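You operate a simulated robot arm through the tools that you are given. There is no shell and no other tool. Be economical: measure what you need, move in short steps, check, and stop when the job is done.

You are at the controls of a simulated robot arm. One attempt, no reset.

## Task
Wash the blue banded sleeve in the steel tub, then switch the wash off.
Fine: rest the lid on the blue mat; wait for the green lamp; leave it in the tub, lid on, water in.
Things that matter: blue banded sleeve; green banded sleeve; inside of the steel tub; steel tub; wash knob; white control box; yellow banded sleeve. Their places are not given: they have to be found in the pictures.

Only the result counts: the job must be done as asked and must still hold three seconds after the hand-in. Knocking over, shifting, dropping, spilling or breaking anything else fails it. Lids that push on must go on centred and level and be pressed home; caps that screw on are set level and turned clockwise until they are tight.

## Robot
A 5-joint arm with a two-finger parallel gripper, fixed in place. Base frame: the origin is at the foot of the arm, x ahead of it, y to its left, z up; the work surface is at about z = 0. Lengths are in m, angles in degrees, forces in N, time in s.
With the tool pointing down near the work surface it reaches from about 0.26 to 0.6 m from the base axis. Its first joint turns from -66.0 to 66.0 degrees. The tool tilts only in the upright plane through the base axis and itself; it spins freely about its own axis. Payload 1.57 kg.
The tool frame sits at the grasp point between the pads (the TCP): z along the fingers, y along the line on which they close. The tips reach 0.03 m beyond it. The gripper opens to 0.08 m. The fingers are 0.017 m wide and 0.012 m thick; the gripper's body (0.04 by 0.082 m) begins 0.08 m behind the TCP.
Orientation is that of the tool frame in the base frame, as a unit quaternion [x, y, z, w]. With the fingers straight down and closing along the base's y, the tool's x points along the base's -x, its y along +y and its z along -z.

## Interface
- The arm moves only by the tool send_rows. Its argument "steps" is one flat list of numbers, 7 for each row, row after row: the turn, a rotation vector about the tool's x, y, z in degrees, then the shift along the tool's x, y, z in m, then the opening in per cent of the stroke, from 0 (shut) to 100 (fully open). In form: [wx, wy, wz, x, y, z, gripper, wx, wy, wz, x, y, z, gripper, ...]. A call has 1 to 12 rows; each row shifts and turns the commanded pose from where the row before left it, along the tool's axes as they then stand. Each row takes 0.2 s and may step no farther than 0.05 m and 8.6 degrees from the row before; otherwise, or with a gripper value out of range, the whole call is refused. Where a pose cannot be reached the arm comes as near as it can. A force on the tool above 40 N (or 10 N above the force at the start of the call, whichever is more), or a blocked arm, ends the call early, and 0.2 s more pass. Each finger travels about 0.153 m/s and halts on what it meets, pressing with about 40 N; the grip force reading is that of the motor and also rises with nothing between the fingers. The clock runs only during rows and for 0.2 s after the last one: add rows that do not move to give the fingers time. It gives the time, the measured TCP pose, the force on the tool (base axes), the opening and the grip force at its end, in the units of the frame above (readings bear some noise), with the torque about the TCP (base axes, N m) and any sound that the robot's microphone picked up.
- Cameras (640 x 400 px; columns grow to the right, rows downward): "scene" is fixed at [0.0571, 0.4199, 0.5235]; the picture's right is [-0.48, -0.88, 0.00], its down [-0.53, 0.29, -0.80] and it looks along [0.70, -0.38, -0.61] (base axes); focal length 270 px, centre (320, 200). "wrist" rides on the gripper at [0.072, -0.007, -0.122] in the tool frame; the picture's right is [0.09, 1.00, 0.00], its down [-0.84, 0.08, -0.54] and it looks along [-0.54, 0.05, 0.84] (tool axes); focal length 238 px, centre (320, 200).
- capture(camera): a new picture of that camera. It takes no simulated time.
- pixel_to_xyz(camera, pixels): for up to 12 pixels [column, row] of the newest picture of that camera ("zoom" is the newest enlarged one), the place [x, y, z] in the base frame of the surface seen there, good to about 0.003 m. It takes no simulated time.
- close_up(camera, box): a new picture of the part [left, top, right, bottom] of that camera's present view, enlarged. It takes no simulated time.
- close_job(): hands the job in; it is judged then, once.

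Go step by step. Measure first, check grasps and placings, and put right what went wrong. The budget is 80 turns and 38 pictures, counting those below and the enlarged ones. Unless the task says otherwise, let go and move clear before handing in, and close with one line.

The tools are called after "Call:" as name(argument=value, ...) on one line, values as JSON. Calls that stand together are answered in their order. send_rows: Moves the arm, as the interface text tells. Its arguments: {"type":"object","properties":{"steps":{"type":"array","items":{"type":"number"}}},"required":["steps"]} The other tools are called the same way: capture (camera) takes a picture; pixel_to_xyz (camera, pixels) gives the place of the surface under pixels of a picture; close_up (camera, box) takes an enlarged picture of a part of a camera's view; close_job () hands the job in.

At the start:

```text
time_s: 0.0
tcp_pos: [0.3094, 0.2213, 0.3262]
ee_rot: [0.0, 1.0, 0.0, 0.0]
wrist_force: [-0.2, -0.1, 0.4]
ft_torque: [-0.03, 0.0, -0.03]
grip_width: 0.08
finger_force: 0.1
```

scene: 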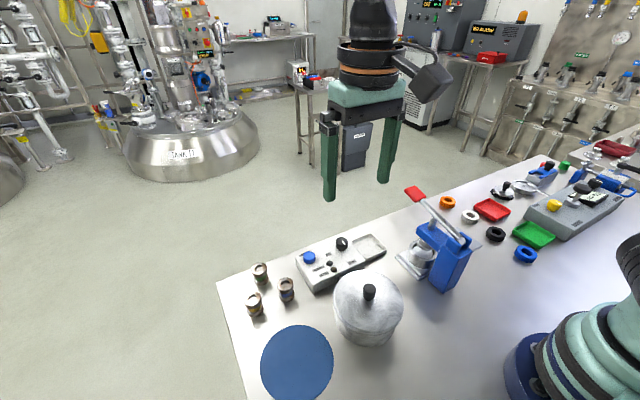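
wrist: 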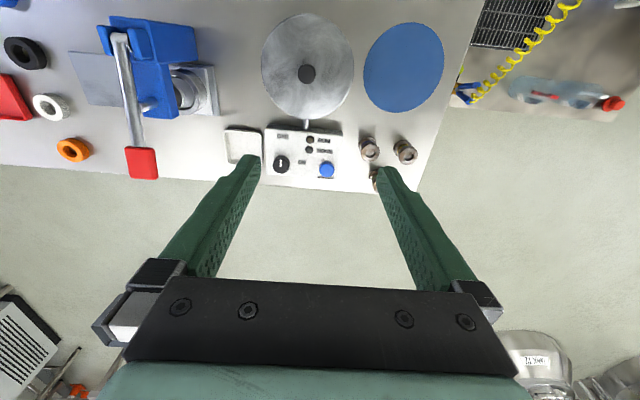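

The scene picture shows the tub with its lid near (368,305), the blue mat at (297,362), the control box at (340,262) and three sleeves near (260,285). I'll enlarge those areas to read the colours and the labels.

Call:
close_up(camera="scene", box=[220, 220, 420, 345])

Call:
close_up(camera="wrist", box=[210, 100, 440, 220])

Call:
pixel_to_xyz(camera="scene", pixels=[[297, 362], [369, 291], [368, 275], [342, 242], [310, 256], [260, 266], [286, 283], [254, 297], [340, 290], [400, 290], [355, 310]])

Call:
pixel_to_xyz(camera="wrist", pixels=[[307, 73], [308, 20], [265, 70], [350, 70], [306, 112], [282, 162], [327, 170], [369, 148], [405, 152], [403, 67], [310, 140], [310, 150]])

```text
3.20 times, centred on (320, 282) of scene
```

zoom: 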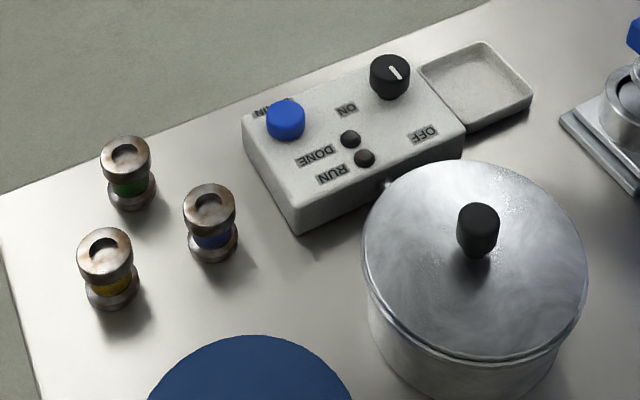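

```text
2.78 times, centred on (325, 160) of wrist
```

zoom: 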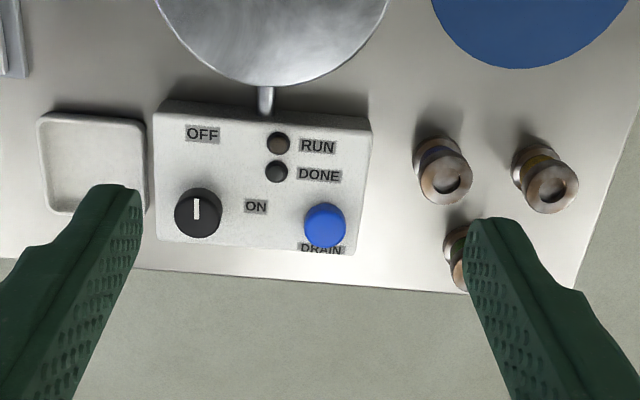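

```text
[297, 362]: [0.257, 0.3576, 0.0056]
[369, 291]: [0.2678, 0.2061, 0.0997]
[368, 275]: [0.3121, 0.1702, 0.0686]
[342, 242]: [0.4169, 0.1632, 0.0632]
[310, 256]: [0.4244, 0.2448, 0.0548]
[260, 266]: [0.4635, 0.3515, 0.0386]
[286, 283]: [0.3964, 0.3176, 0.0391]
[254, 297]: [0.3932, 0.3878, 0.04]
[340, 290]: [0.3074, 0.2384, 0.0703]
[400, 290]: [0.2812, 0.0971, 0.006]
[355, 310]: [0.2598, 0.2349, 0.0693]
```

```text
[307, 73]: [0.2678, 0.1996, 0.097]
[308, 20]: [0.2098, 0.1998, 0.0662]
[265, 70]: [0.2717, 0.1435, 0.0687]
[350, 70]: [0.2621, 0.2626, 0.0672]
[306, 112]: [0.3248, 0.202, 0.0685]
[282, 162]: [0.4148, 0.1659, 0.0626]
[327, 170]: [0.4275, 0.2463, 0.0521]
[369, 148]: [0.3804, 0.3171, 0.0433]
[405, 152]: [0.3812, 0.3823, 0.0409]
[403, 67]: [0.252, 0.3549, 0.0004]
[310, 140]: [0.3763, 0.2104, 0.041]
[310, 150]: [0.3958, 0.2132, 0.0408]
```

The zooms show the sleeve at scene (286,283), around (0.388,0.317), is the blue-banded one. The wash knob points to OFF, with ON a quarter turn clockwise, and the blue button is DRAIN, which I'll leave alone. Next I move above the lid knob at about (0.268,0.202) and check the alignment.

Call:
send_rows(steps=[0, 0, 0, 0.02, -0.01, 0.03, 100, 0, 0, 0, 0.021, -0.009, 0.03, 100, 0, 0, 0, 0, 0, 0.035, 100, 0, 0, 0, 0, 0, 0.035, 100, 0, 0, 0, 0, 0, 0, 100])

Call:
capture(camera="wrist")

Call:
capture(camera="scene")

```text
time_s: 1.2
tcp_pos: [0.2685, 0.2006, 0.1956]
ee_rot: [-0.001, 1.0, -0.001, 0.0]
wrist_force: [0.6, -1.0, 1.0]
ft_torque: [0.02, -0.03, 0.03]
grip_width: 0.0799
finger_force: 0.0
```

```text
33 pictures are left
```

wrist: 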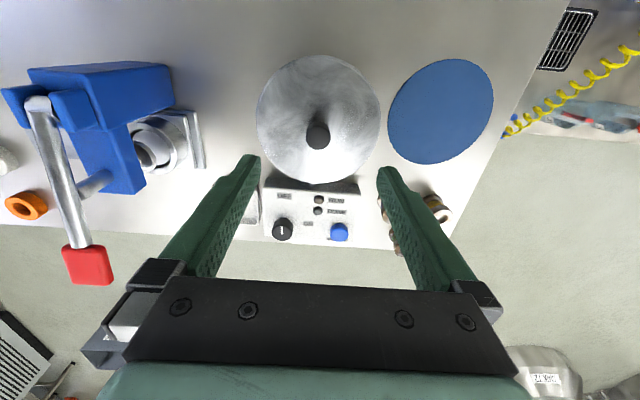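

```text
32 pictures are left
```

scene: 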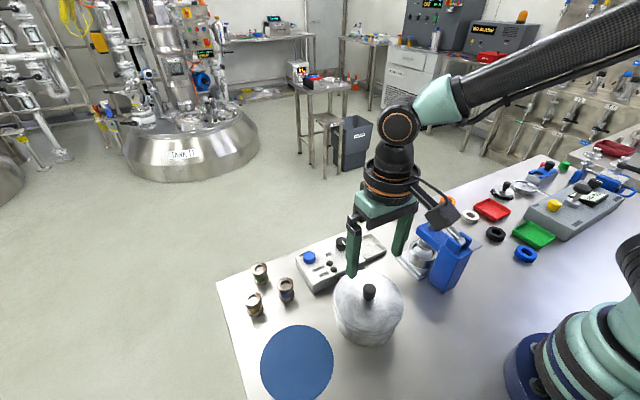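

The knob top now sits at wrist pixel (317,130). I'll measure the knob, the lid rim, the mat edges and the sleeves from this closer view.

Call:
pixel_to_xyz(camera="wrist", pixels=[[317, 130], [308, 138], [328, 138], [317, 146], [258, 118], [379, 118], [318, 56], [320, 182], [389, 115], [493, 100], [445, 59], [432, 163]])

Call:
pixel_to_xyz(camera="scene", pixels=[[370, 286], [364, 292], [375, 292], [370, 298], [334, 295], [403, 300], [297, 326], [297, 400], [261, 362], [333, 362], [367, 320], [367, 330]])

```text
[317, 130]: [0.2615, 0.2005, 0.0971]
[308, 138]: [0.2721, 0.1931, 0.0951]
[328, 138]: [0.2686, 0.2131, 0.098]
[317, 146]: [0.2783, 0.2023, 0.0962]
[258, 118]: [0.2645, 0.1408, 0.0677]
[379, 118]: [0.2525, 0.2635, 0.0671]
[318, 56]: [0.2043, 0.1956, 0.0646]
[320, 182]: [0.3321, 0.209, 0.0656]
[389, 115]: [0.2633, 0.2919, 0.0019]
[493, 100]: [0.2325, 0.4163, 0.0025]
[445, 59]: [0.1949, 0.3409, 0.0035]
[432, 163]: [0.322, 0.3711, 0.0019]
```

```text
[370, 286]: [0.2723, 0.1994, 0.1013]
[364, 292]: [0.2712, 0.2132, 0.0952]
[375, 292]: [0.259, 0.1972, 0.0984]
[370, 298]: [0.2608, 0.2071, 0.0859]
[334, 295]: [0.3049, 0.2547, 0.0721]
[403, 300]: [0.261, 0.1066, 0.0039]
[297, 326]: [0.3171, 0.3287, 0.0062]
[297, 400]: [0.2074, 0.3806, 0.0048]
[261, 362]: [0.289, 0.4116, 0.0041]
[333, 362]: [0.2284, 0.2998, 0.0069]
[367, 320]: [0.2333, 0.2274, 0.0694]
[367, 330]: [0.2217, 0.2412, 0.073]
```

The knob centre is about (0.268,0.2025) with its top at 0.098. The mat centre is about (0.259,0.355). I'll descend to z≈0.104 and grip the knob.

Call:
send_rows(steps=[0, 0, 0, 0, 0.002, 0.035, 100, 0, 0, 0, 0, 0, 0.035, 100, 0, 0, 0, 0, 0, 0.0215, 100, 0, 0, 0, 0, 0, 0, 100, 0, 0, 0, 0, 0, 0, 20, 0, 0, 0, 0, 0, 0, 0, 0, 0, 0, 0, 0, 0, 0])

```text
time_s: 2.6
tcp_pos: [0.2673, 0.2003, 0.1043]
ee_rot: [0.005, 1.0, -0.003, -0.003]
wrist_force: [5.4, -14.4, 5.9]
ft_torque: [-0.08, -0.12, 0.0]
grip_width: 0.023
finger_force: 35.5
stopped in row 6: the force on the tool passed its limit at 53 N (the readings are from after the stop); the commanded pose is now the measured one
```

The knob is held at 23 mm width and its centre is nearer y≈0.200. I'll let it settle and read again.

Call:
send_rows(steps=[0, 0, 0, 0, -0.001, 0, 0, 0, 0, 0, 0, 0, 0, 0])

```text
time_s: 3.2
tcp_pos: [0.2689, 0.1997, 0.1035]
ee_rot: [0.003, 1.0, -0.002, -0.003]
wrist_force: [5.3, -8.1, 0.8]
ft_torque: [-0.01, 0.07, 0.01]
grip_width: 0.0229
finger_force: 35.2
```

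The grip is firm with a small residual side force. I'll ease it off and lift the lid slowly straight up.

Call:
send_rows(steps=[0, 0, 0, 0, -0.001, 0, 0, 0, 0, 0, 0, 0, -0.005, 0, 0, 0, 0, 0, 0, -0.01, 0, 0, 0, 0, 0, 0, -0.015, 0, 0, 0, 0, 0, 0, 0, 0])

Call:
capture(camera="scene")

```text
time_s: 4.4
tcp_pos: [0.2688, 0.1981, 0.1337]
ee_rot: [0.004, 1.0, -0.003, -0.003]
wrist_force: [0.4, -1.1, -2.4]
ft_torque: [0.02, 0.02, 0.0]
grip_width: 0.0228
finger_force: 35.6
heard: snap
```

```text
31 pictures are left
```

scene: 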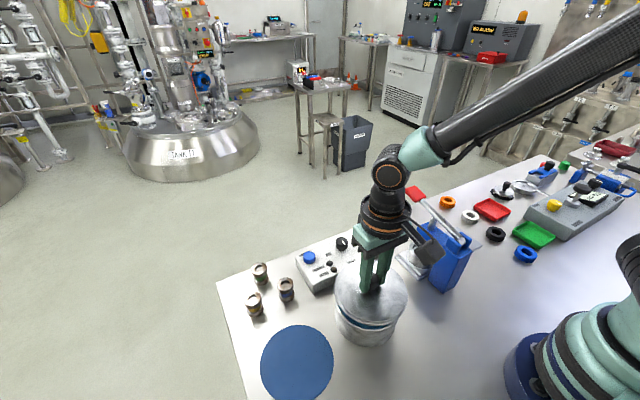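

The lid snapped off and hangs level. I'll raise it, carry it over the mat, and check before lowering.

Call:
send_rows(steps=[0, 0, 0, 0, 0, -0.03, 0, 0, 0, 0, 0, 0, -0.03, 0, 0, 0, 0, 0.003, 0.03, 0, 0, 0, 0, 0, 0.003, 0.04, 0, 0, 0, 0, 0, 0.004, 0.045, 0, 0, 0, 0, 0, 0, 0.042, 0, 0, 0, 0, 0, 0, 0, 0.04, 0, 0, 0, 0, 0, 0, 0.04, 0, 0, 0, 0, 0, 0, 0, 0])

Call:
capture(camera="scene")

```text
time_s: 6.4
tcp_pos: [0.2618, 0.3553, 0.1125]
ee_rot: [0.005, 1.0, -0.003, -0.002]
wrist_force: [0.2, 0.0, -1.1]
ft_torque: [0.02, 0.01, -0.04]
grip_width: 0.023
finger_force: 35.4
```

```text
30 pictures are left
```

scene: 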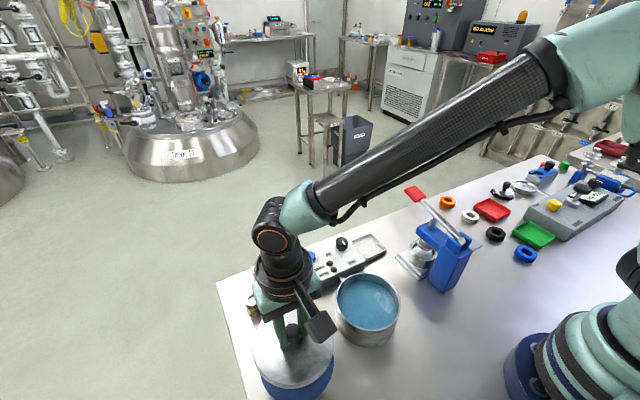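

The lid hangs over the mat. The tub is full of water and nothing spilled. I'll lower it gently.

Call:
send_rows(steps=[0, 0, 0, 0.001, 0, 0.025, 0, 0, 0, 0, 0, 0, 0.02, 0, 0, 0, 0, 0, 0, 0.01, 0, 0, 0, 0, 0, 0, 0.004, 0, 0, 0, 0, 0, 0, 0, 0])

Call:
close_up(camera="scene", box=[220, 240, 420, 400])

```text
time_s: 7.6
tcp_pos: [0.2596, 0.3563, 0.0537]
ee_rot: [0.005, 1.0, -0.002, -0.001]
wrist_force: [0.7, -0.6, -0.4]
ft_torque: [-0.02, 0.0, 0.0]
grip_width: 0.0229
finger_force: 35.4
```

```text
2.50 times, centred on (320, 320) of scene
```

zoom: 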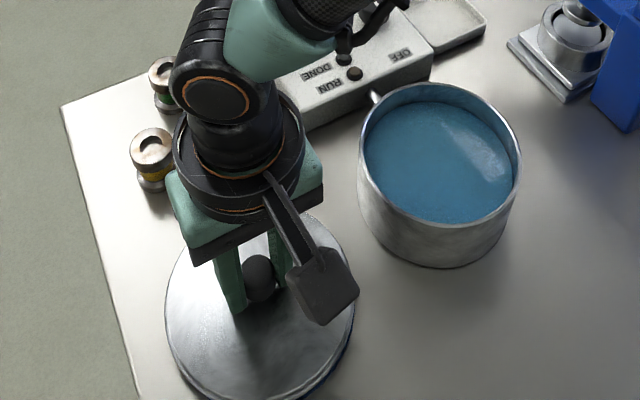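

No contact yet at z=0.0537, so I'll continue down in 2 mm steps until a touch shows.

Call:
send_rows(steps=[0, 0, 0, 0, 0, 0.003, 0, 0, 0, 0, 0, 0, 0.002, 0, 0, 0, 0, 0, 0, 0.002, 0, 0, 0, 0, 0, 0, 0, 0])

```text
time_s: 8.6
tcp_pos: [0.2582, 0.3549, 0.0475]
ee_rot: [0.005, 1.0, -0.003, -0.002]
wrist_force: [-1.0, -3.8, 6.6]
ft_torque: [0.24, 0.27, 0.02]
grip_width: 0.0225
finger_force: 35.1
```

A contact force of 6.6 N shows at z≈0.0475, so the lid is on the mat. I'll release it and rise.

Call:
send_rows(steps=[0, 0, 0, 0, 0, 0.0005, 0, 0, 0, 0, 0, 0, 0, 60, 0, 0, 0, 0, 0, 0, 60, 0, 0, 0, 0, 0, -0.02, 60, 0, 0, 0, 0, 0, -0.04, 100, 0, 0, 0, 0, 0, -0.04, 100, 0, 0, 0, -0.04, -0.015, 0, 100, 0, 0, 0, -0.045, -0.015, 0, 100, 0, 0, 0, -0.02, -0.01, 0, 100, 0, 0, 0, 0, 0, 0, 100])

Call:
capture(camera="wrist")

Call:
capture(camera="scene")

```text
time_s: 10.8
tcp_pos: [0.3628, 0.3151, 0.1465]
ee_rot: [0.005, 1.0, -0.003, -0.002]
wrist_force: [0.8, 0.4, 0.0]
ft_torque: [0.01, -0.03, 0.01]
grip_width: 0.0799
finger_force: 0.0
```

```text
28 pictures are left
```

wrist: 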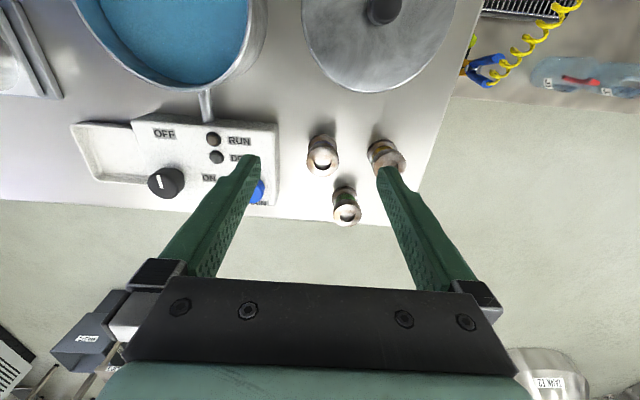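

```text
27 pictures are left
```

scene: 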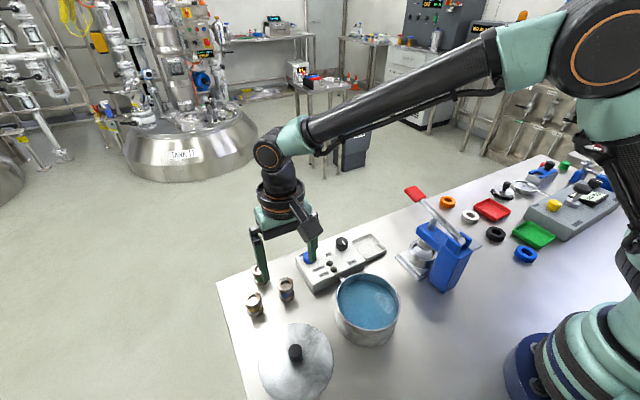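

The lid lies flat on the mat and the blue sleeve shows at wrist (322,158). I'll measure it closely along with its neighbours.

Call:
close_up(camera="wrist", box=[260, 100, 440, 240])

Call:
pixel_to_xyz(camera="wrist", pixels=[[311, 160], [334, 158], [322, 151], [323, 172], [335, 215], [357, 215], [346, 222], [375, 163], [404, 163], [390, 152], [385, 40], [245, 165]])

Call:
pixel_to_xyz(camera="scene", pixels=[[279, 282], [294, 283], [286, 278], [287, 288], [250, 268], [254, 297], [345, 290], [340, 300], [390, 290], [370, 305], [371, 325], [388, 330]])

```text
2.86 times, centred on (350, 170) of wrist
```

zoom: 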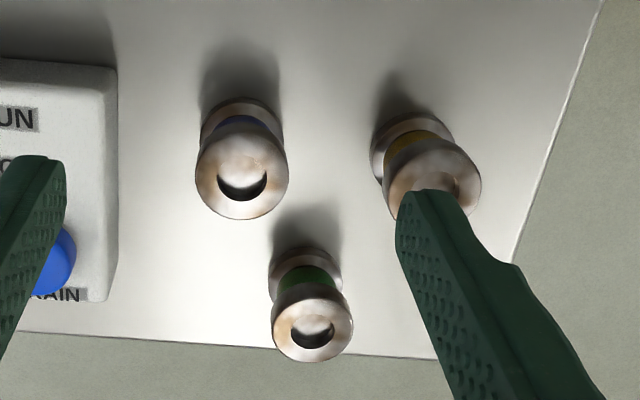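

```text
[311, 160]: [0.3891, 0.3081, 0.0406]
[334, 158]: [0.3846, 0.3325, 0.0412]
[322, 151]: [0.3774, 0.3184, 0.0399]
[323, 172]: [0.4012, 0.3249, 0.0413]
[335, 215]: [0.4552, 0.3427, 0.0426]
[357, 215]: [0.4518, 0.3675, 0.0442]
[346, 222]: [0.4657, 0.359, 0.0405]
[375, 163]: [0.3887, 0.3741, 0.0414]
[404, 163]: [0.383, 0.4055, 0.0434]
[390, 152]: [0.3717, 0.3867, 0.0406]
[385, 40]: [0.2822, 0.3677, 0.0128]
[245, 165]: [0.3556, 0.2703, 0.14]
```

```text
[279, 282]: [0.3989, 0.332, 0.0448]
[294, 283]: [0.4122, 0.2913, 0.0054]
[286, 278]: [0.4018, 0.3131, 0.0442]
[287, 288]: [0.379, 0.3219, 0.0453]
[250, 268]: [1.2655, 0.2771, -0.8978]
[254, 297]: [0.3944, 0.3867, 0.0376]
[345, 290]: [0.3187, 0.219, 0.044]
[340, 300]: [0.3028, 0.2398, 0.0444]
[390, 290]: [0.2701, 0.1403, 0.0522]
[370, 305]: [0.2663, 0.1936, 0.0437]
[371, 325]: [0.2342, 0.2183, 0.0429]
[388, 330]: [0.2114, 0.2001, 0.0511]
```

The blue sleeve centre is about (0.390,0.319), Ø27 mm and 42 mm tall. The yellow sleeve and the box leave room for fingers opened to 52 mm, so I'll descend around it.

Call:
send_rows(steps=[0, 0, 0, -0.027, 0.004, 0, 65, 0, 0, 0, 0, 0, 0.03, 65, 0, 0, 0, 0, 0, 0.03, 65, 0, 0, 0, 0, 0, 0.0, 65])

Call:
capture(camera="wrist")

Call:
close_up(camera="scene", box=[220, 220, 380, 320])

```text
time_s: 11.8
tcp_pos: [0.3905, 0.3188, 0.0839]
ee_rot: [0.004, 1.0, -0.002, -0.003]
wrist_force: [0.4, -0.9, -0.8]
ft_torque: [0.02, 0.01, 0.03]
grip_width: 0.052
finger_force: 0.1
```

```text
25 pictures are left
```

wrist: 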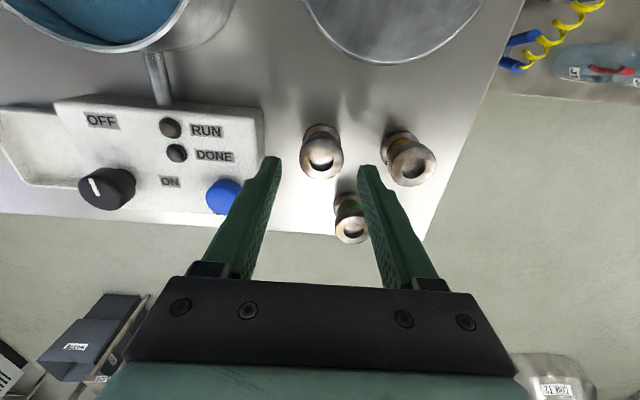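

```text
4.00 times, centred on (300, 270) of scene
```

zoom: 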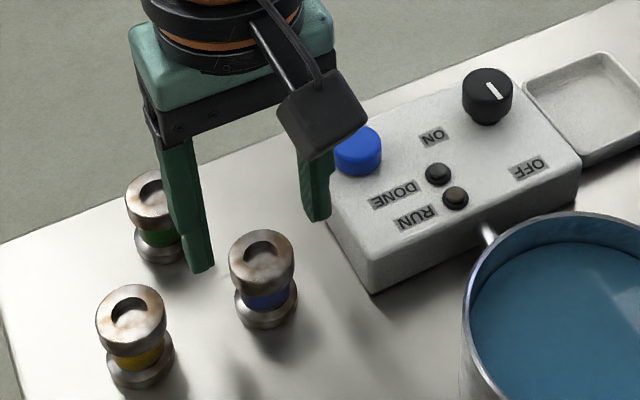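

The expected grasp axis projects to about (321,163), and the sleeve top is at (322,162), so I'm aligned. I'll go down to z≈0.040 and close gently.

Call:
send_rows(steps=[0, 0, 0, 0, 0, 0.025, 65, 0, 0, 0, 0, 0, 0.019, 65, 0, 0, 0, 0, 0, 0, 65, 0, 0, 0, 0, 0, 0, 45, 0, 0, 0, 0, 0, 0, 36, 0, 0, 0, 0, 0, 0, 32, 0, 0, 0, 0, 0, 0, 20, 0, 0, 0, 0, 0, 0, 20])

```text
time_s: 13.6
tcp_pos: [0.3913, 0.3199, 0.0421]
ee_rot: [0.004, 1.0, -0.003, -0.003]
wrist_force: [0.0, 0.2, 0.9]
ft_torque: [0.01, 0.0, 0.01]
grip_width: 0.0327
finger_force: 39.5
```

It's gripped at 32.7 mm with almost no side force. I'll lift and check.

Call:
send_rows(steps=[0, 0, 0, 0, 0, -0.01, 10, 0, 0, 0, 0, 0, -0.03, 10, 0, 0, 0, 0, 0, -0.04, 10, 0, 0, 0, 0, 0, -0.03, 10, 0, 0, 0, 0, 0, 0, 10])

Call:
close_up(camera="scene", box=[220, 160, 440, 360])

Call:
capture(camera="wrist")

```text
time_s: 14.8
tcp_pos: [0.3895, 0.3185, 0.1513]
ee_rot: [0.004, 1.0, -0.002, -0.003]
wrist_force: [0.1, -1.0, -0.8]
ft_torque: [-0.02, 0.01, -0.01]
grip_width: 0.0328
finger_force: 40.6
```

```text
2.00 times, centred on (330, 260) of scene
```

zoom: 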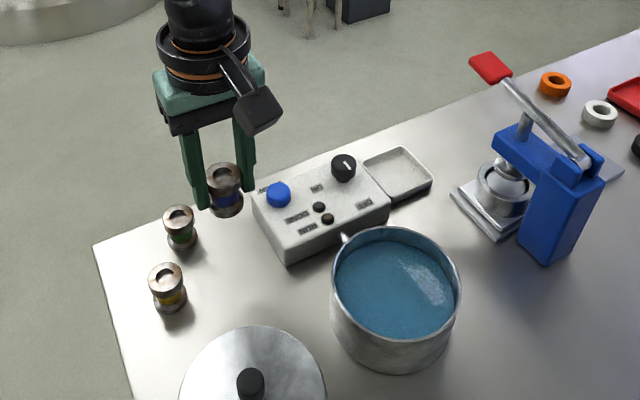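

```text
22 pictures are left
```

wrist: 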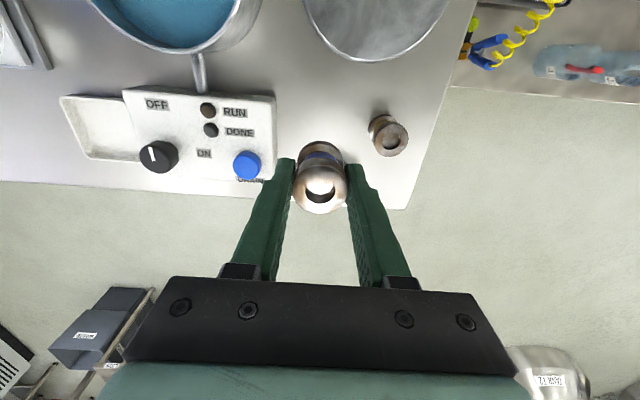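

The sleeve is held upright and the other two are untouched. I'll carry it above the tub centre at about (0.268,0.200).

Call:
send_rows(steps=[0, 0, 0, 0.0304, -0.0296, 0, 10, 0, 0, 0, 0.0304, -0.0296, 0, 10, 0, 0, 0, 0.0304, -0.0296, 0, 10, 0, 0, 0, 0.0304, -0.0296, 0, 10, 0, 0, 0, 0, 0, 0, 10])

Call:
capture(camera="wrist")

```text
time_s: 16.0
tcp_pos: [0.2686, 0.2014, 0.1509]
ee_rot: [0.003, 1.0, -0.002, -0.002]
wrist_force: [0.3, 0.2, -1.5]
ft_torque: [0.0, 0.01, 0.0]
grip_width: 0.0328
finger_force: 39.9
```

```text
21 pictures are left
```

wrist: 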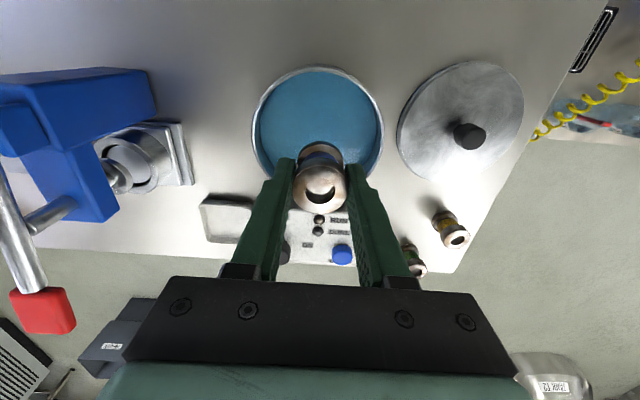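

The sleeve is centred over the tub. I'll lower it slowly into the water and feel for the floor.

Call:
send_rows(steps=[0, 0, 0, 0, -0.001, 0.025, 10, 0, 0, 0, 0, 0, 0.025, 10, 0, 0, 0, 0, 0, 0.015, 10, 0, 0, 0, 0, 0, 0.01, 10, 0, 0, 0, 0, 0, 0.01, 10, 0, 0, 0, 0, 0, 0.01, 10, 0, 0, 0, 0, 0, 0.005, 10, 0, 0, 0, 0, 0, 0, 10])

```text
time_s: 17.8
tcp_pos: [0.2674, 0.1997, 0.0536]
ee_rot: [0.004, 1.0, -0.002, -0.002]
wrist_force: [-0.2, -0.5, -2.1]
ft_torque: [-0.01, 0.03, 0.02]
grip_width: 0.0327
finger_force: 39.8
```

No contact yet at z=0.0536, so I'll go on in small steps.

Call:
send_rows(steps=[0, 0, 0, 0, 0, 0.002, 10, 0, 0, 0, 0, 0, 0.002, 10, 0, 0, 0, 0, 0, 0.001, 10, 0, 0, 0, 0, 0, 0, 10])

```text
time_s: 18.8
tcp_pos: [0.2677, 0.2018, 0.0479]
ee_rot: [0.004, 1.0, -0.002, -0.002]
wrist_force: [1.0, 0.1, -1.2]
ft_torque: [0.0, 0.03, -0.04]
grip_width: 0.0329
finger_force: 40.0
```

Call:
send_rows(steps=[0, 0, 0, 0, 0, 0.0015, 10, 0, 0, 0, 0, 0, 0.0015, 10, 0, 0, 0, 0, 0, 0, 10])

```text
time_s: 19.6
tcp_pos: [0.2679, 0.2006, 0.046]
ee_rot: [0.005, 1.0, -0.002, -0.002]
wrist_force: [-5.1, -7.0, 28.2]
ft_torque: [-0.07, 0.06, -0.01]
grip_width: 0.0329
finger_force: 40.0
```

The 28 N upward force at z=0.046 means the sleeve has reached the tub floor. I'll back off a hair, open to 56 mm, and rise clear.

Call:
send_rows(steps=[0, 0, 0, 0, 0, -0.001, 30, 0, 0, 0, 0, 0, 0, 55, 0, 0, 0, 0, 0, 0, 70, 0, 0, 0, 0, 0, 0, 70, 0, 0, 0, 0, 0, -0.015, 70, 0, 0, 0, 0, 0, -0.03, 70, 0, 0, 0, 0, 0, -0.04, 70, 0, 0, 0, 0, 0, -0.04, 70, 0, 0, 0, 0, 0, -0.02, 70, 0, 0, 0, 0, 0, 0, 70])

Call:
capture(camera="scene")

Call:
capture(camera="wrist")

```text
time_s: 21.8
tcp_pos: [0.2688, 0.2002, 0.1909]
ee_rot: [0.005, 1.0, -0.003, -0.004]
wrist_force: [-0.4, 0.2, -0.1]
ft_torque: [0.0, -0.02, -0.03]
grip_width: 0.056
finger_force: 0.1
```

```text
20 pictures are left
```

scene: 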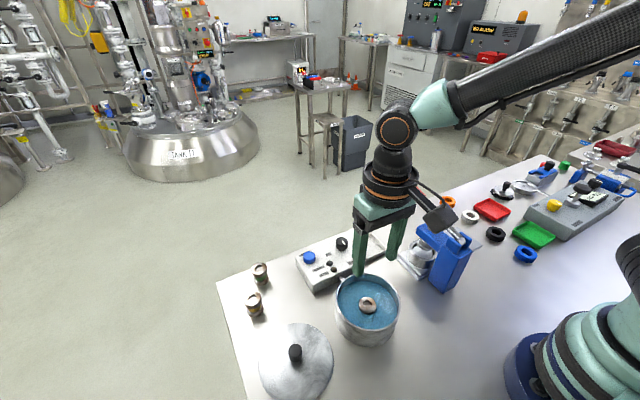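

```text
19 pictures are left
```

wrist: 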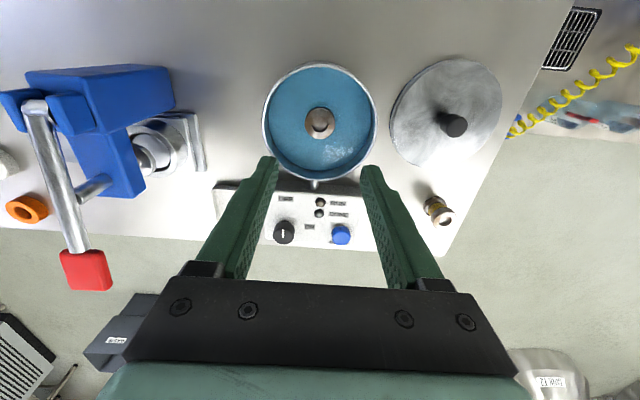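

The sleeve stands upright in the middle of the tub, visible at scene (369,303). Now I'll go back over the lid knob at about (0.258,0.355).

Call:
send_rows(steps=[0, 0, 0, 0.003, 0.04, 0, 70, 0, 0, 0, 0.003, 0.04, 0, 70, 0, 0, 0, 0.003, 0.04, 0, 70, 0, 0, 0, 0.0015, 0.035, 0.02, 70, 0, 0, 0, 0, 0, 0.04, 70, 0, 0, 0, 0, 0, 0.03, 70, 0, 0, 0, 0, 0, 0, 70])

Call:
capture(camera="wrist")

```text
time_s: 23.4
tcp_pos: [0.2596, 0.3549, 0.1005]
ee_rot: [0.005, 1.0, -0.003, -0.002]
wrist_force: [-0.1, -0.2, 0.8]
ft_torque: [-0.01, 0.02, -0.04]
grip_width: 0.0561
finger_force: 0.1
```

```text
18 pictures are left
```

wrist: 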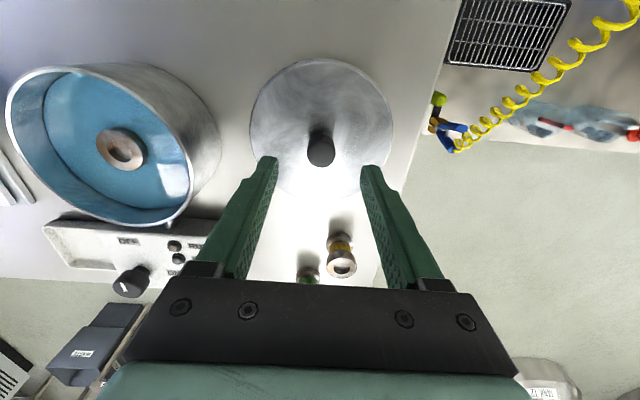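

The knob top at (322,152) is under the grasp axis. I'll descend to z≈0.048 and close gradually.

Call:
send_rows(steps=[0, 0, 0, 0.001, 0, 0.03, 70, 0, 0, 0, 0, 0, 0.022, 70, 0, 0, 0, 0, 0, 0, 50, 0, 0, 0, 0, 0, 0, 34, 0, 0, 0, 0, 0, 0, 29, 0, 0, 0, 0, 0, 0, 10, 0, 0, 0, 0, 0, 0, 0])

```text
time_s: 25.0
tcp_pos: [0.2584, 0.3547, 0.0485]
ee_rot: [0.005, 1.0, -0.002, -0.002]
wrist_force: [0.9, 0.3, 0.3]
ft_torque: [0.13, -0.02, 0.03]
grip_width: 0.0231
finger_force: 36.0
```

The lid is gripped again at 23 mm. I'll lift it, carry it above the tub at (0.2688,0.1995), and check the level.

Call:
send_rows(steps=[0, 0, 0, 0, 0, -0.02, 0, 0, 0, 0, 0, 0, -0.04, 0, 0, 0, 0, 0, 0, -0.04, 0, 0, 0, 0, -0.003, -0.04, 0, 0, 0, 0, 0, -0.003, -0.04, 0, 0, 0, 0, 0, -0.003, -0.04, 0, 0, 0, 0, 0, -0.0015, -0.0352, 0, 0, 0, 0, 0, 0, 0, 0, 0, 0, 0, 0, 0, 0, 0, 0])

Call:
capture(camera="scene")

```text
time_s: 27.0
tcp_pos: [0.267, 0.2008, 0.1495]
ee_rot: [0.004, 1.0, -0.004, -0.003]
wrist_force: [-0.4, -0.1, -2.0]
ft_torque: [-0.06, -0.03, 0.02]
grip_width: 0.0229
finger_force: 35.5
```

```text
17 pictures are left
```

scene: 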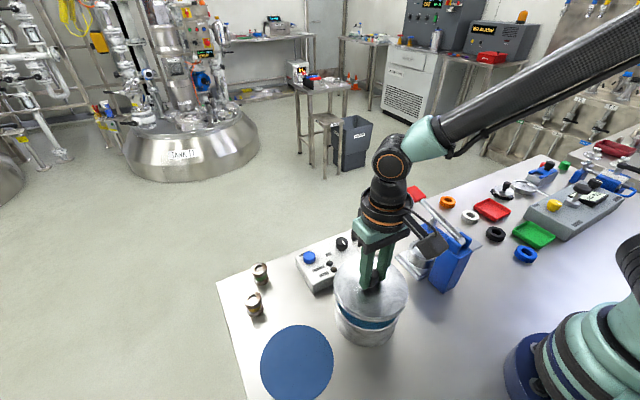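

The lid is above the tub. I'll trim by 1 mm in x and y and lower it to just above the seat at z≈0.110.

Call:
send_rows(steps=[0, 0, 0, -0.001, -0.0008, 0.02, 0, 0, 0, 0, 0, 0, 0.014, 0, 0, 0, 0, 0, 0, 0.004, 0, 0, 0, 0, 0, 0, 0, 0, 0, 0, 0, 0, 0, 0, 0])

Call:
close_up(camera="scene", box=[300, 240, 440, 360])

```text
time_s: 28.2
tcp_pos: [0.2661, 0.2005, 0.1119]
ee_rot: [0.004, 1.0, -0.002, -0.003]
wrist_force: [-0.3, 0.7, -1.7]
ft_torque: [-0.02, -0.04, -0.04]
grip_width: 0.023
finger_force: 35.6
```

```text
3.33 times, centred on (370, 300) of scene
```

zoom: 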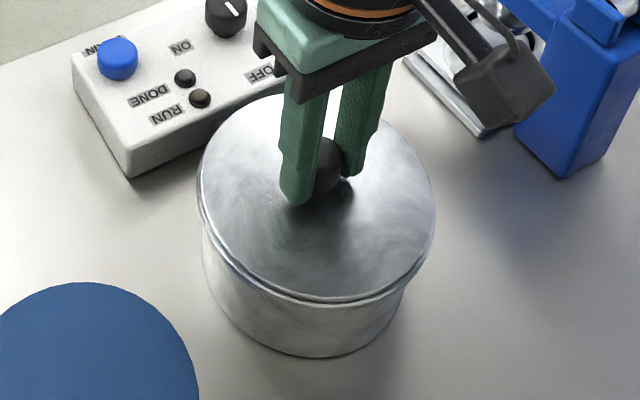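

Readings average x≈0.267, so I'll trim 1 mm further and lower to contact in small steps.

Call:
send_rows(steps=[0, 0, 0, -0.001, -0.0005, 0.002, 0, 0, 0, 0, 0, 0, 0.002, 0, 0, 0, 0, 0, 0, 0.002, 0, 0, 0, 0, 0, 0, 0.001, 0, 0, 0, 0, 0, 0, 0, 0])

```text
time_s: 29.4
tcp_pos: [0.2675, 0.2011, 0.1036]
ee_rot: [0.002, 1.0, -0.003, -0.004]
wrist_force: [-24.9, 21.8, 13.6]
ft_torque: [0.6, 0.44, 0.07]
grip_width: 0.023
finger_force: 35.9
heard: snap
```

A snap sounded with z=0.1036, the seated height, but side forces remain because my command is off to +x, -y. I'll relax sideways and then press down.

Call:
send_rows(steps=[0, 0, 0, 0.001, 0.001, 0, 0, 0, 0, 0, 0, 0, 0, 0])

```text
time_s: 30.0
tcp_pos: [0.2681, 0.2001, 0.1043]
ee_rot: [0.005, 1.0, -0.001, -0.003]
wrist_force: [-18.0, 7.1, 25.3]
ft_torque: [0.28, 0.36, 0.08]
grip_width: 0.0232
finger_force: 35.2
```

Call:
send_rows(steps=[0, 0, 0, 0.001, 0.0005, 0, 0, 0, 0, 0, 0, 0, 0.001, 0, 0, 0, 0, 0, 0, 0, 0])

Call:
close_up(camera="scene", box=[300, 240, 440, 360])

```text
time_s: 30.7
tcp_pos: [0.267, 0.2008, 0.1042]
ee_rot: [0.006, 1.0, -0.002, -0.002]
wrist_force: [-0.2, -3.8, 4.9]
ft_torque: [0.06, -0.11, -0.02]
grip_width: 0.0231
finger_force: 35.6
stopped in row 3: the force on the tool passed its limit at 43 N (the readings are from after the stop); the commanded pose is now the measured one
```

```text
3.33 times, centred on (370, 300) of scene
```

zoom: 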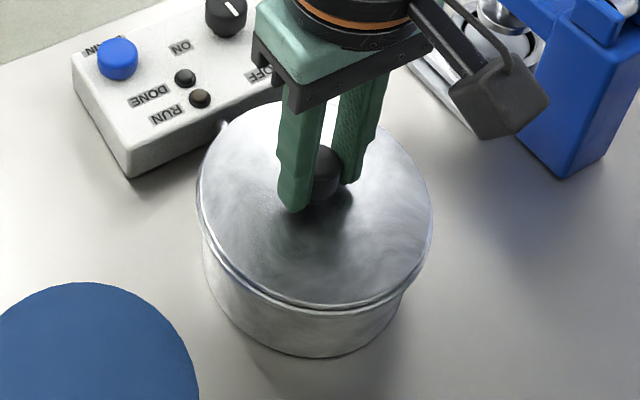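

The lid took a 43 N press at its original height with no further travel, and it looks level. I'll release, rise, and check it against the first view.

Call:
send_rows(steps=[0, 0, 0, 0, 0, 0, 40, 0, 0, 0, 0, 0, 0, 70, 0, 0, 0, 0, 0, 0, 70, 0, 0, 0, 0, 0, -0.02, 70, 0, 0, 0, 0, 0, -0.04, 70, 0, 0, 0, 0, 0, -0.03, 70, 0, 0, 0, -0.04, -0.012, 0, 70, 0, 0, 0, -0.04, -0.012, 0, 70, 0, 0, 0, -0.04, -0.011, 0, 70, 0, 0, 0, -0.026, 0, 0, 70, 0, 0, 0, 0, 0, 0, 70])

Call:
capture(camera="wrist")

Call:
close_up(camera="scene", box=[220, 220, 420, 345])

```text
time_s: 33.1
tcp_pos: [0.4128, 0.1632, 0.1934]
ee_rot: [0.007, 1.0, -0.001, -0.002]
wrist_force: [0.7, 0.1, 0.2]
ft_torque: [-0.02, 0.01, -0.01]
grip_width: 0.0561
finger_force: 0.0
```

```text
14 pictures are left
```

wrist: 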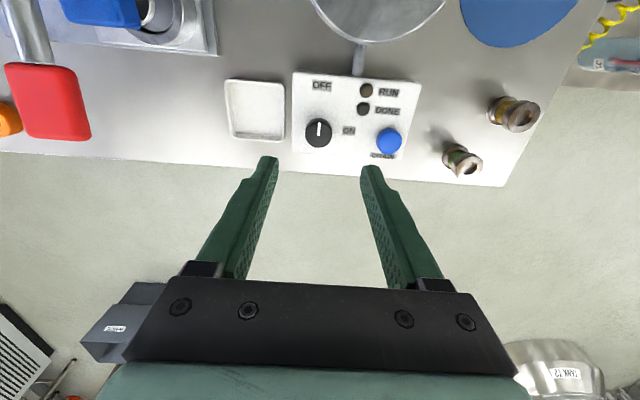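

```text
3.20 times, centred on (320, 282) of scene
```

zoom: 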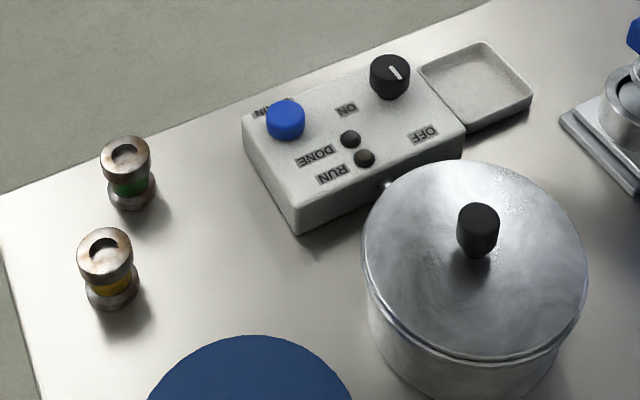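

The lid looks identical to the first view. Next is the wash knob at wrist (318,132), so I'll measure it and its surroundings.

Call:
pixel_to_xyz(camera="wrist", pixels=[[306, 132], [331, 132], [318, 122], [319, 143], [318, 130], [300, 150], [350, 120], [389, 136], [402, 150], [260, 100], [348, 131], [322, 86]])

Call:
close_up(camera="wrist", box=[270, 60, 430, 170])

```text
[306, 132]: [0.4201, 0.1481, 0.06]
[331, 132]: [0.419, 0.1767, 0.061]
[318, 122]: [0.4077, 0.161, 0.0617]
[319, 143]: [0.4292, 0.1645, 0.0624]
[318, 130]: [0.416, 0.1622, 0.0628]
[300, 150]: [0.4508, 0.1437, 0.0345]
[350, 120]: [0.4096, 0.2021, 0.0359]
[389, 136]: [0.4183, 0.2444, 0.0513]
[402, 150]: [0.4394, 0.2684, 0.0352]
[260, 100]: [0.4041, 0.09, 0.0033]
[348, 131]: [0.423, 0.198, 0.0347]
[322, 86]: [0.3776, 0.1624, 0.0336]
```

```text
3.64 times, centred on (350, 115) of wrist
```

zoom: 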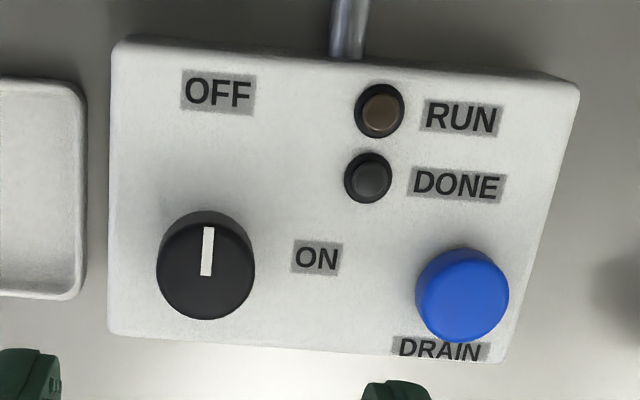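

The knob centre is about (0.4185,0.1625), Ø24 mm, with its top at 0.062 and the box top at 0.035. I'll descend to z≈0.070 and grip it gradually.

Call:
send_rows(steps=[0, 0, 0, -0.0055, -0.0005, 0.04, 70, 0, 0, 0, 0, 0, 0.04, 70, 0, 0, 0, 0, 0, 0.03, 70, 0, 0, 0, 0, 0, 0.0135, 70, 0, 0, 0, 0, 0, 0, 70, 0, 0, 0, 0, 0, 0, 50, 0, 0, 0, 0, 0, 0, 38, 0, 0, 0, 0, 0, 0, 34, 0, 0, 0, 0, 0, 0, 30, 0, 0, 0, 0, 0, 0, 15])

```text
time_s: 35.3
tcp_pos: [0.4183, 0.1624, 0.0694]
ee_rot: [0.005, 1.0, 0.0, -0.002]
wrist_force: [1.8, -8.7, -2.3]
ft_torque: [-0.06, -0.05, -0.04]
grip_width: 0.0298
finger_force: 39.1
```

The knob is gripped at 29.8 mm. I'll turn it about 90° clockwise seen from above, from OFF (-x) to ON (+y).

Call:
send_rows(steps=[0, 0, 8.2, 0, 0, 0, 15, 0, 0, 8.2, 0, 0, 0, 15, 0, 0, 8.2, 0, 0, 0, 15, 0, 0, 8.2, 0, 0, 0, 15, 0, 0, 8.2, 0, 0, 0, 15, 0, 0, 8.2, 0, 0, 0, 15, 0, 0, 8.2, 0, 0, 0, 15, 0, 0, 8.2, 0, 0, 0, 15, 0, 0, 8.2, 0, 0, 0, 15, 0, 0, 8.2, 0, 0, 0, 15, 0, 0, 8.0, 0, 0, 0, 15])

Call:
close_up(camera="scene", box=[260, 200, 420, 300])

```text
time_s: 36.6
tcp_pos: [0.419, 0.1654, 0.0705]
ee_rot: [0.365, 0.931, 0.0, 0.0]
wrist_force: [1.0, 2.5, -3.3]
ft_torque: [0.22, 0.3, 0.05]
grip_width: 0.0298
finger_force: 39.3
stopped in row 6: the force on the tool passed its limit at 40 N (the readings are from after the stop); the commanded pose is now the measured one
```

```text
4.00 times, centred on (340, 250) of scene
```

zoom: 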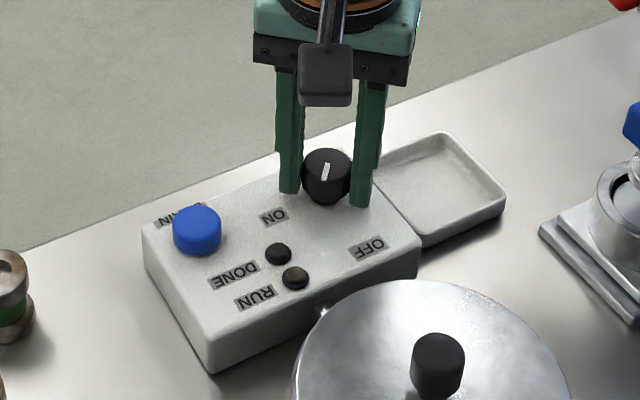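

The stop at 43° came from an off-centre grip. The drift puts the knob centre near (0.422,0.1625). I'll open slightly, shift 4 mm along the pads, regrip and keep turning.

Call:
send_rows(steps=[0, 0, 0, 0, 0, 0, 50, 0, 0, 0, 0, 0, 0, 50, 0, 0, 0, -0.004, 0, 0, 50, 0, 0, 0, 0, 0, 0, 50, 0, 0, 0, 0, 0, 0, 40, 0, 0, 0, 0, 0, 0, 36, 0, 0, 0, 0, 0, 0, 15, 0, 0, 0, 0, 0, 0, 15])

```text
time_s: 38.4
tcp_pos: [0.4218, 0.1603, 0.0687]
ee_rot: [0.366, 0.931, 0.0, 0.0]
wrist_force: [0.4, -1.5, -0.6]
ft_torque: [0.01, 0.02, -0.01]
grip_width: 0.0296
finger_force: 39.6
```

It's regripped with almost no side force. I'll turn the remaining 47°.

Call:
send_rows(steps=[0, 0, 8, 0, 0, 0, 15, 0, 0, 8, 0, 0, 0, 15, 0, 0, 8, 0, 0, 0, 15, 0, 0, 8, 0, 0, 0, 15, 0, 0, 8, 0, 0, 0, 15, 0, 0, 7, 0, 0, 0, 15, 0, 0, 0, 0, 0, 0, 15])

Call:
close_up(camera="scene", box=[260, 200, 420, 300])

```text
time_s: 40.0
tcp_pos: [0.4215, 0.1613, 0.0685]
ee_rot: [0.706, 0.708, 0.0, 0.0]
wrist_force: [0.5, -1.2, -0.8]
ft_torque: [0.15, -0.15, -0.02]
grip_width: 0.0295
finger_force: 39.4
```

```text
4.00 times, centred on (340, 250) of scene
```

zoom: 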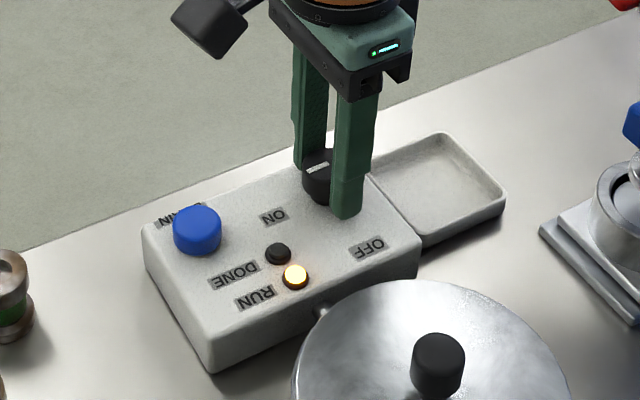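

The RUN lamp is lit amber at zoom (295,277), so the wash is running. I'll hold the grip and wait for the green DONE lamp.

Call:
send_rows(steps=[0, 0, 0, 0, 0, 0, 15, 0, 0, 0, 0, 0, 0, 15, 0, 0, 0, 0, 0, 0, 15, 0, 0, 0, 0, 0, 0, 15, 0, 0, 0, 0, 0, 0, 15, 0, 0, 0, 0, 0, 0, 15, 0, 0, 0, 0, 0, 0, 15, 0, 0, 0, 0, 0, 0, 15, 0, 0, 0, 0, 0, 0, 15, 0, 0, 0, 0, 0, 0, 15, 0, 0, 0, 0, 0, 0, 15, 0, 0, 0, 0, 0, 0, 15])

Call:
send_rows(steps=[0, 0, 0, 0, 0, 0, 15, 0, 0, 0, 0, 0, 0, 15, 0, 0, 0, 0, 0, 0, 15, 0, 0, 0, 0, 0, 0, 15, 0, 0, 0, 0, 0, 0, 15, 0, 0, 0, 0, 0, 0, 15, 0, 0, 0, 0, 0, 0, 15, 0, 0, 0, 0, 0, 0, 15, 0, 0, 0, 0, 0, 0, 15, 0, 0, 0, 0, 0, 0, 15, 0, 0, 0, 0, 0, 0, 15, 0, 0, 0, 0, 0, 0, 15])

Call:
close_up(camera="scene", box=[260, 200, 420, 300])

```text
time_s: 42.6
tcp_pos: [0.4225, 0.1617, 0.07]
ee_rot: [0.706, 0.708, 0.0, 0.0]
wrist_force: [1.9, -0.5, -2.7]
ft_torque: [0.01, -0.07, 0.01]
grip_width: 0.0293
finger_force: 38.8
```

```text
time_s: 45.2
tcp_pos: [0.4226, 0.1612, 0.0695]
ee_rot: [0.705, 0.709, 0.0, 0.0]
wrist_force: [2.3, -0.4, -3.9]
ft_torque: [0.02, -0.07, -0.05]
grip_width: 0.0296
finger_force: 39.0
```

```text
4.00 times, centred on (340, 250) of scene
```

zoom: 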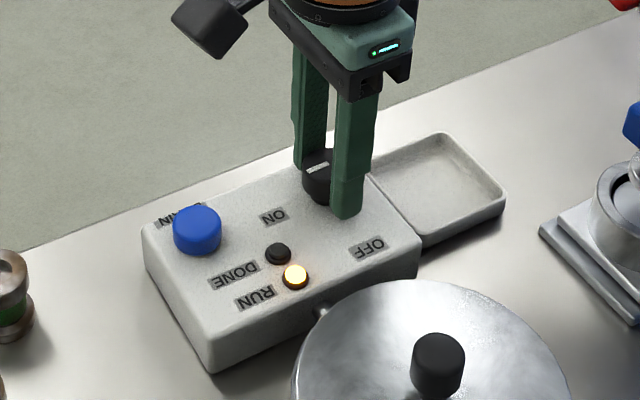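

Still running (amber) at 45 s, so I'll wait longer.

Call:
send_rows(steps=[0, 0, 0, 0, 0, 0, 15, 0, 0, 0, 0, 0, 0, 15, 0, 0, 0, 0, 0, 0, 15, 0, 0, 0, 0, 0, 0, 15, 0, 0, 0, 0, 0, 0, 15, 0, 0, 0, 0, 0, 0, 15, 0, 0, 0, 0, 0, 0, 15, 0, 0, 0, 0, 0, 0, 15, 0, 0, 0, 0, 0, 0, 15, 0, 0, 0, 0, 0, 0, 15, 0, 0, 0, 0, 0, 0, 15, 0, 0, 0, 0, 0, 0, 15])

Call:
send_rows(steps=[0, 0, 0, 0, 0, 0, 15, 0, 0, 0, 0, 0, 0, 15, 0, 0, 0, 0, 0, 0, 15, 0, 0, 0, 0, 0, 0, 15, 0, 0, 0, 0, 0, 0, 15, 0, 0, 0, 0, 0, 0, 15, 0, 0, 0, 0, 0, 0, 15, 0, 0, 0, 0, 0, 0, 15, 0, 0, 0, 0, 0, 0, 15, 0, 0, 0, 0, 0, 0, 15, 0, 0, 0, 0, 0, 0, 15, 0, 0, 0, 0, 0, 0, 15])

Call:
close_up(camera="scene", box=[260, 200, 420, 300])

```text
time_s: 47.8
tcp_pos: [0.4219, 0.1624, 0.0715]
ee_rot: [0.707, 0.708, 0.0, 0.0]
wrist_force: [0.7, -0.4, -2.1]
ft_torque: [-0.02, -0.04, -0.05]
grip_width: 0.0296
finger_force: 39.4
```

```text
time_s: 50.4
tcp_pos: [0.4226, 0.1624, 0.0711]
ee_rot: [0.706, 0.708, 0.0, 0.0]
wrist_force: [1.1, -0.2, -1.7]
ft_torque: [0.03, -0.05, -0.02]
grip_width: 0.0296
finger_force: 39.4
```

```text
4.00 times, centred on (340, 250) of scene
```

zoom: 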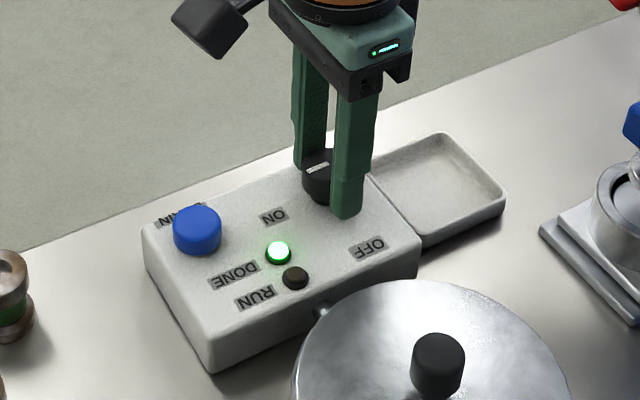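

The green DONE lamp is lit at zoom (278,253). I'll turn the knob back 90° anticlockwise to OFF.

Call:
send_rows(steps=[0, 0, -8.2, 0, 0, 0, 15, 0, 0, -8.2, 0, 0, 0, 15, 0, 0, -8.2, 0, 0, 0, 15, 0, 0, -8.2, 0, 0, 0, 15, 0, 0, -8.2, 0, 0, 0, 15, 0, 0, -8.2, 0, 0, 0, 15, 0, 0, -8.2, 0, 0, 0, 15, 0, 0, -8.2, 0, 0, 0, 15, 0, 0, -8.2, 0, 0, 0, 15, 0, 0, -8.2, 0, 0, 0, 15, 0, 0, -8, 0, 0, 0, 15, 0, 0, 0, 0, 0, 0, 15])

Call:
close_up(camera="scene", box=[260, 200, 420, 300])

```text
time_s: 53.0
tcp_pos: [0.423, 0.163, 0.0695]
ee_rot: [-0.003, 1.0, 0.0, 0.001]
wrist_force: [1.4, 4.8, 2.4]
ft_torque: [0.09, 0.01, -0.4]
grip_width: 0.03
finger_force: 39.9
```

```text
4.00 times, centred on (340, 250) of scene
```

zoom: 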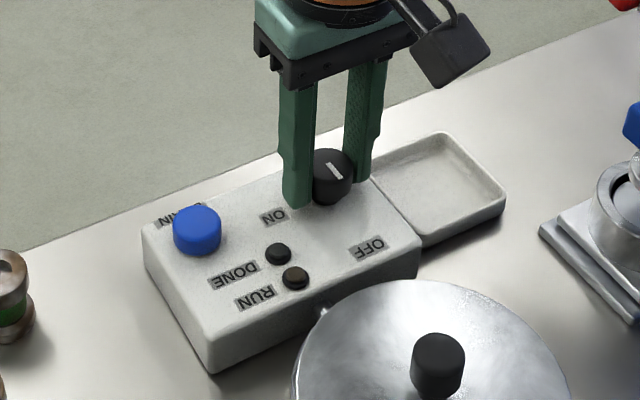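

Both lamps are out and the knob points to OFF. I'll release, rise clear, and do a last check.

Call:
send_rows(steps=[0, 0, 0, 0, 0, 0, 50, 0, 0, 0, 0, 0, 0, 70, 0, 0, 0, 0, 0, 0, 70, 0, 0, 0, 0, 0, -0.02, 70, 0, 0, 0, 0, 0, -0.04, 70, 0, 0, 0, 0, 0, -0.04, 70, 0, 0, 0, 0, 0, -0.04, 70, 0, 0, 0, 0, 0, 0, 70])

Call:
capture(camera="scene")

Call:
close_up(camera="scene", box=[220, 220, 420, 345])

```text
time_s: 54.8
tcp_pos: [0.4208, 0.1606, 0.211]
ee_rot: [-0.001, 1.0, -0.001, -0.001]
wrist_force: [0.1, -0.7, 0.3]
ft_torque: [-0.02, 0.0, 0.01]
grip_width: 0.0561
finger_force: 0.1
```

```text
6 pictures are left
```

scene: 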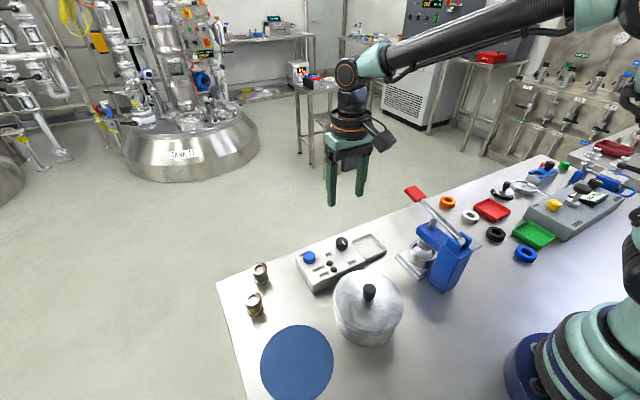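

```text
3.20 times, centred on (320, 282) of scene
```

zoom: 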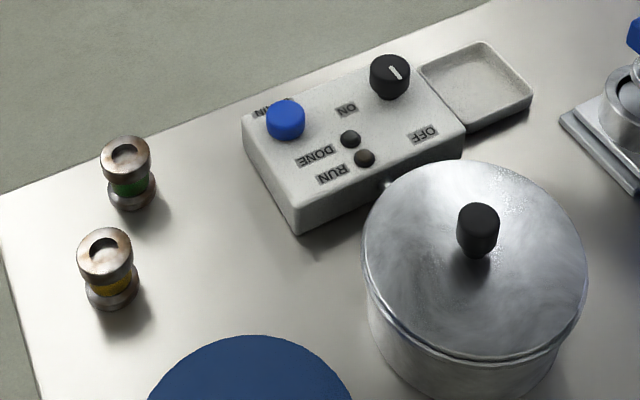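

The knob is at OFF, both lamps are dark, the lid is seated as it was at the start, and nothing else has moved. I'm handing in.

Call:
close_job()

```text
The job is handed in.
```

The blue banded sleeve was washed until the green lamp lit, and the wash is switched off. The sleeve is still in the tub with the lid pressed on and the water in.
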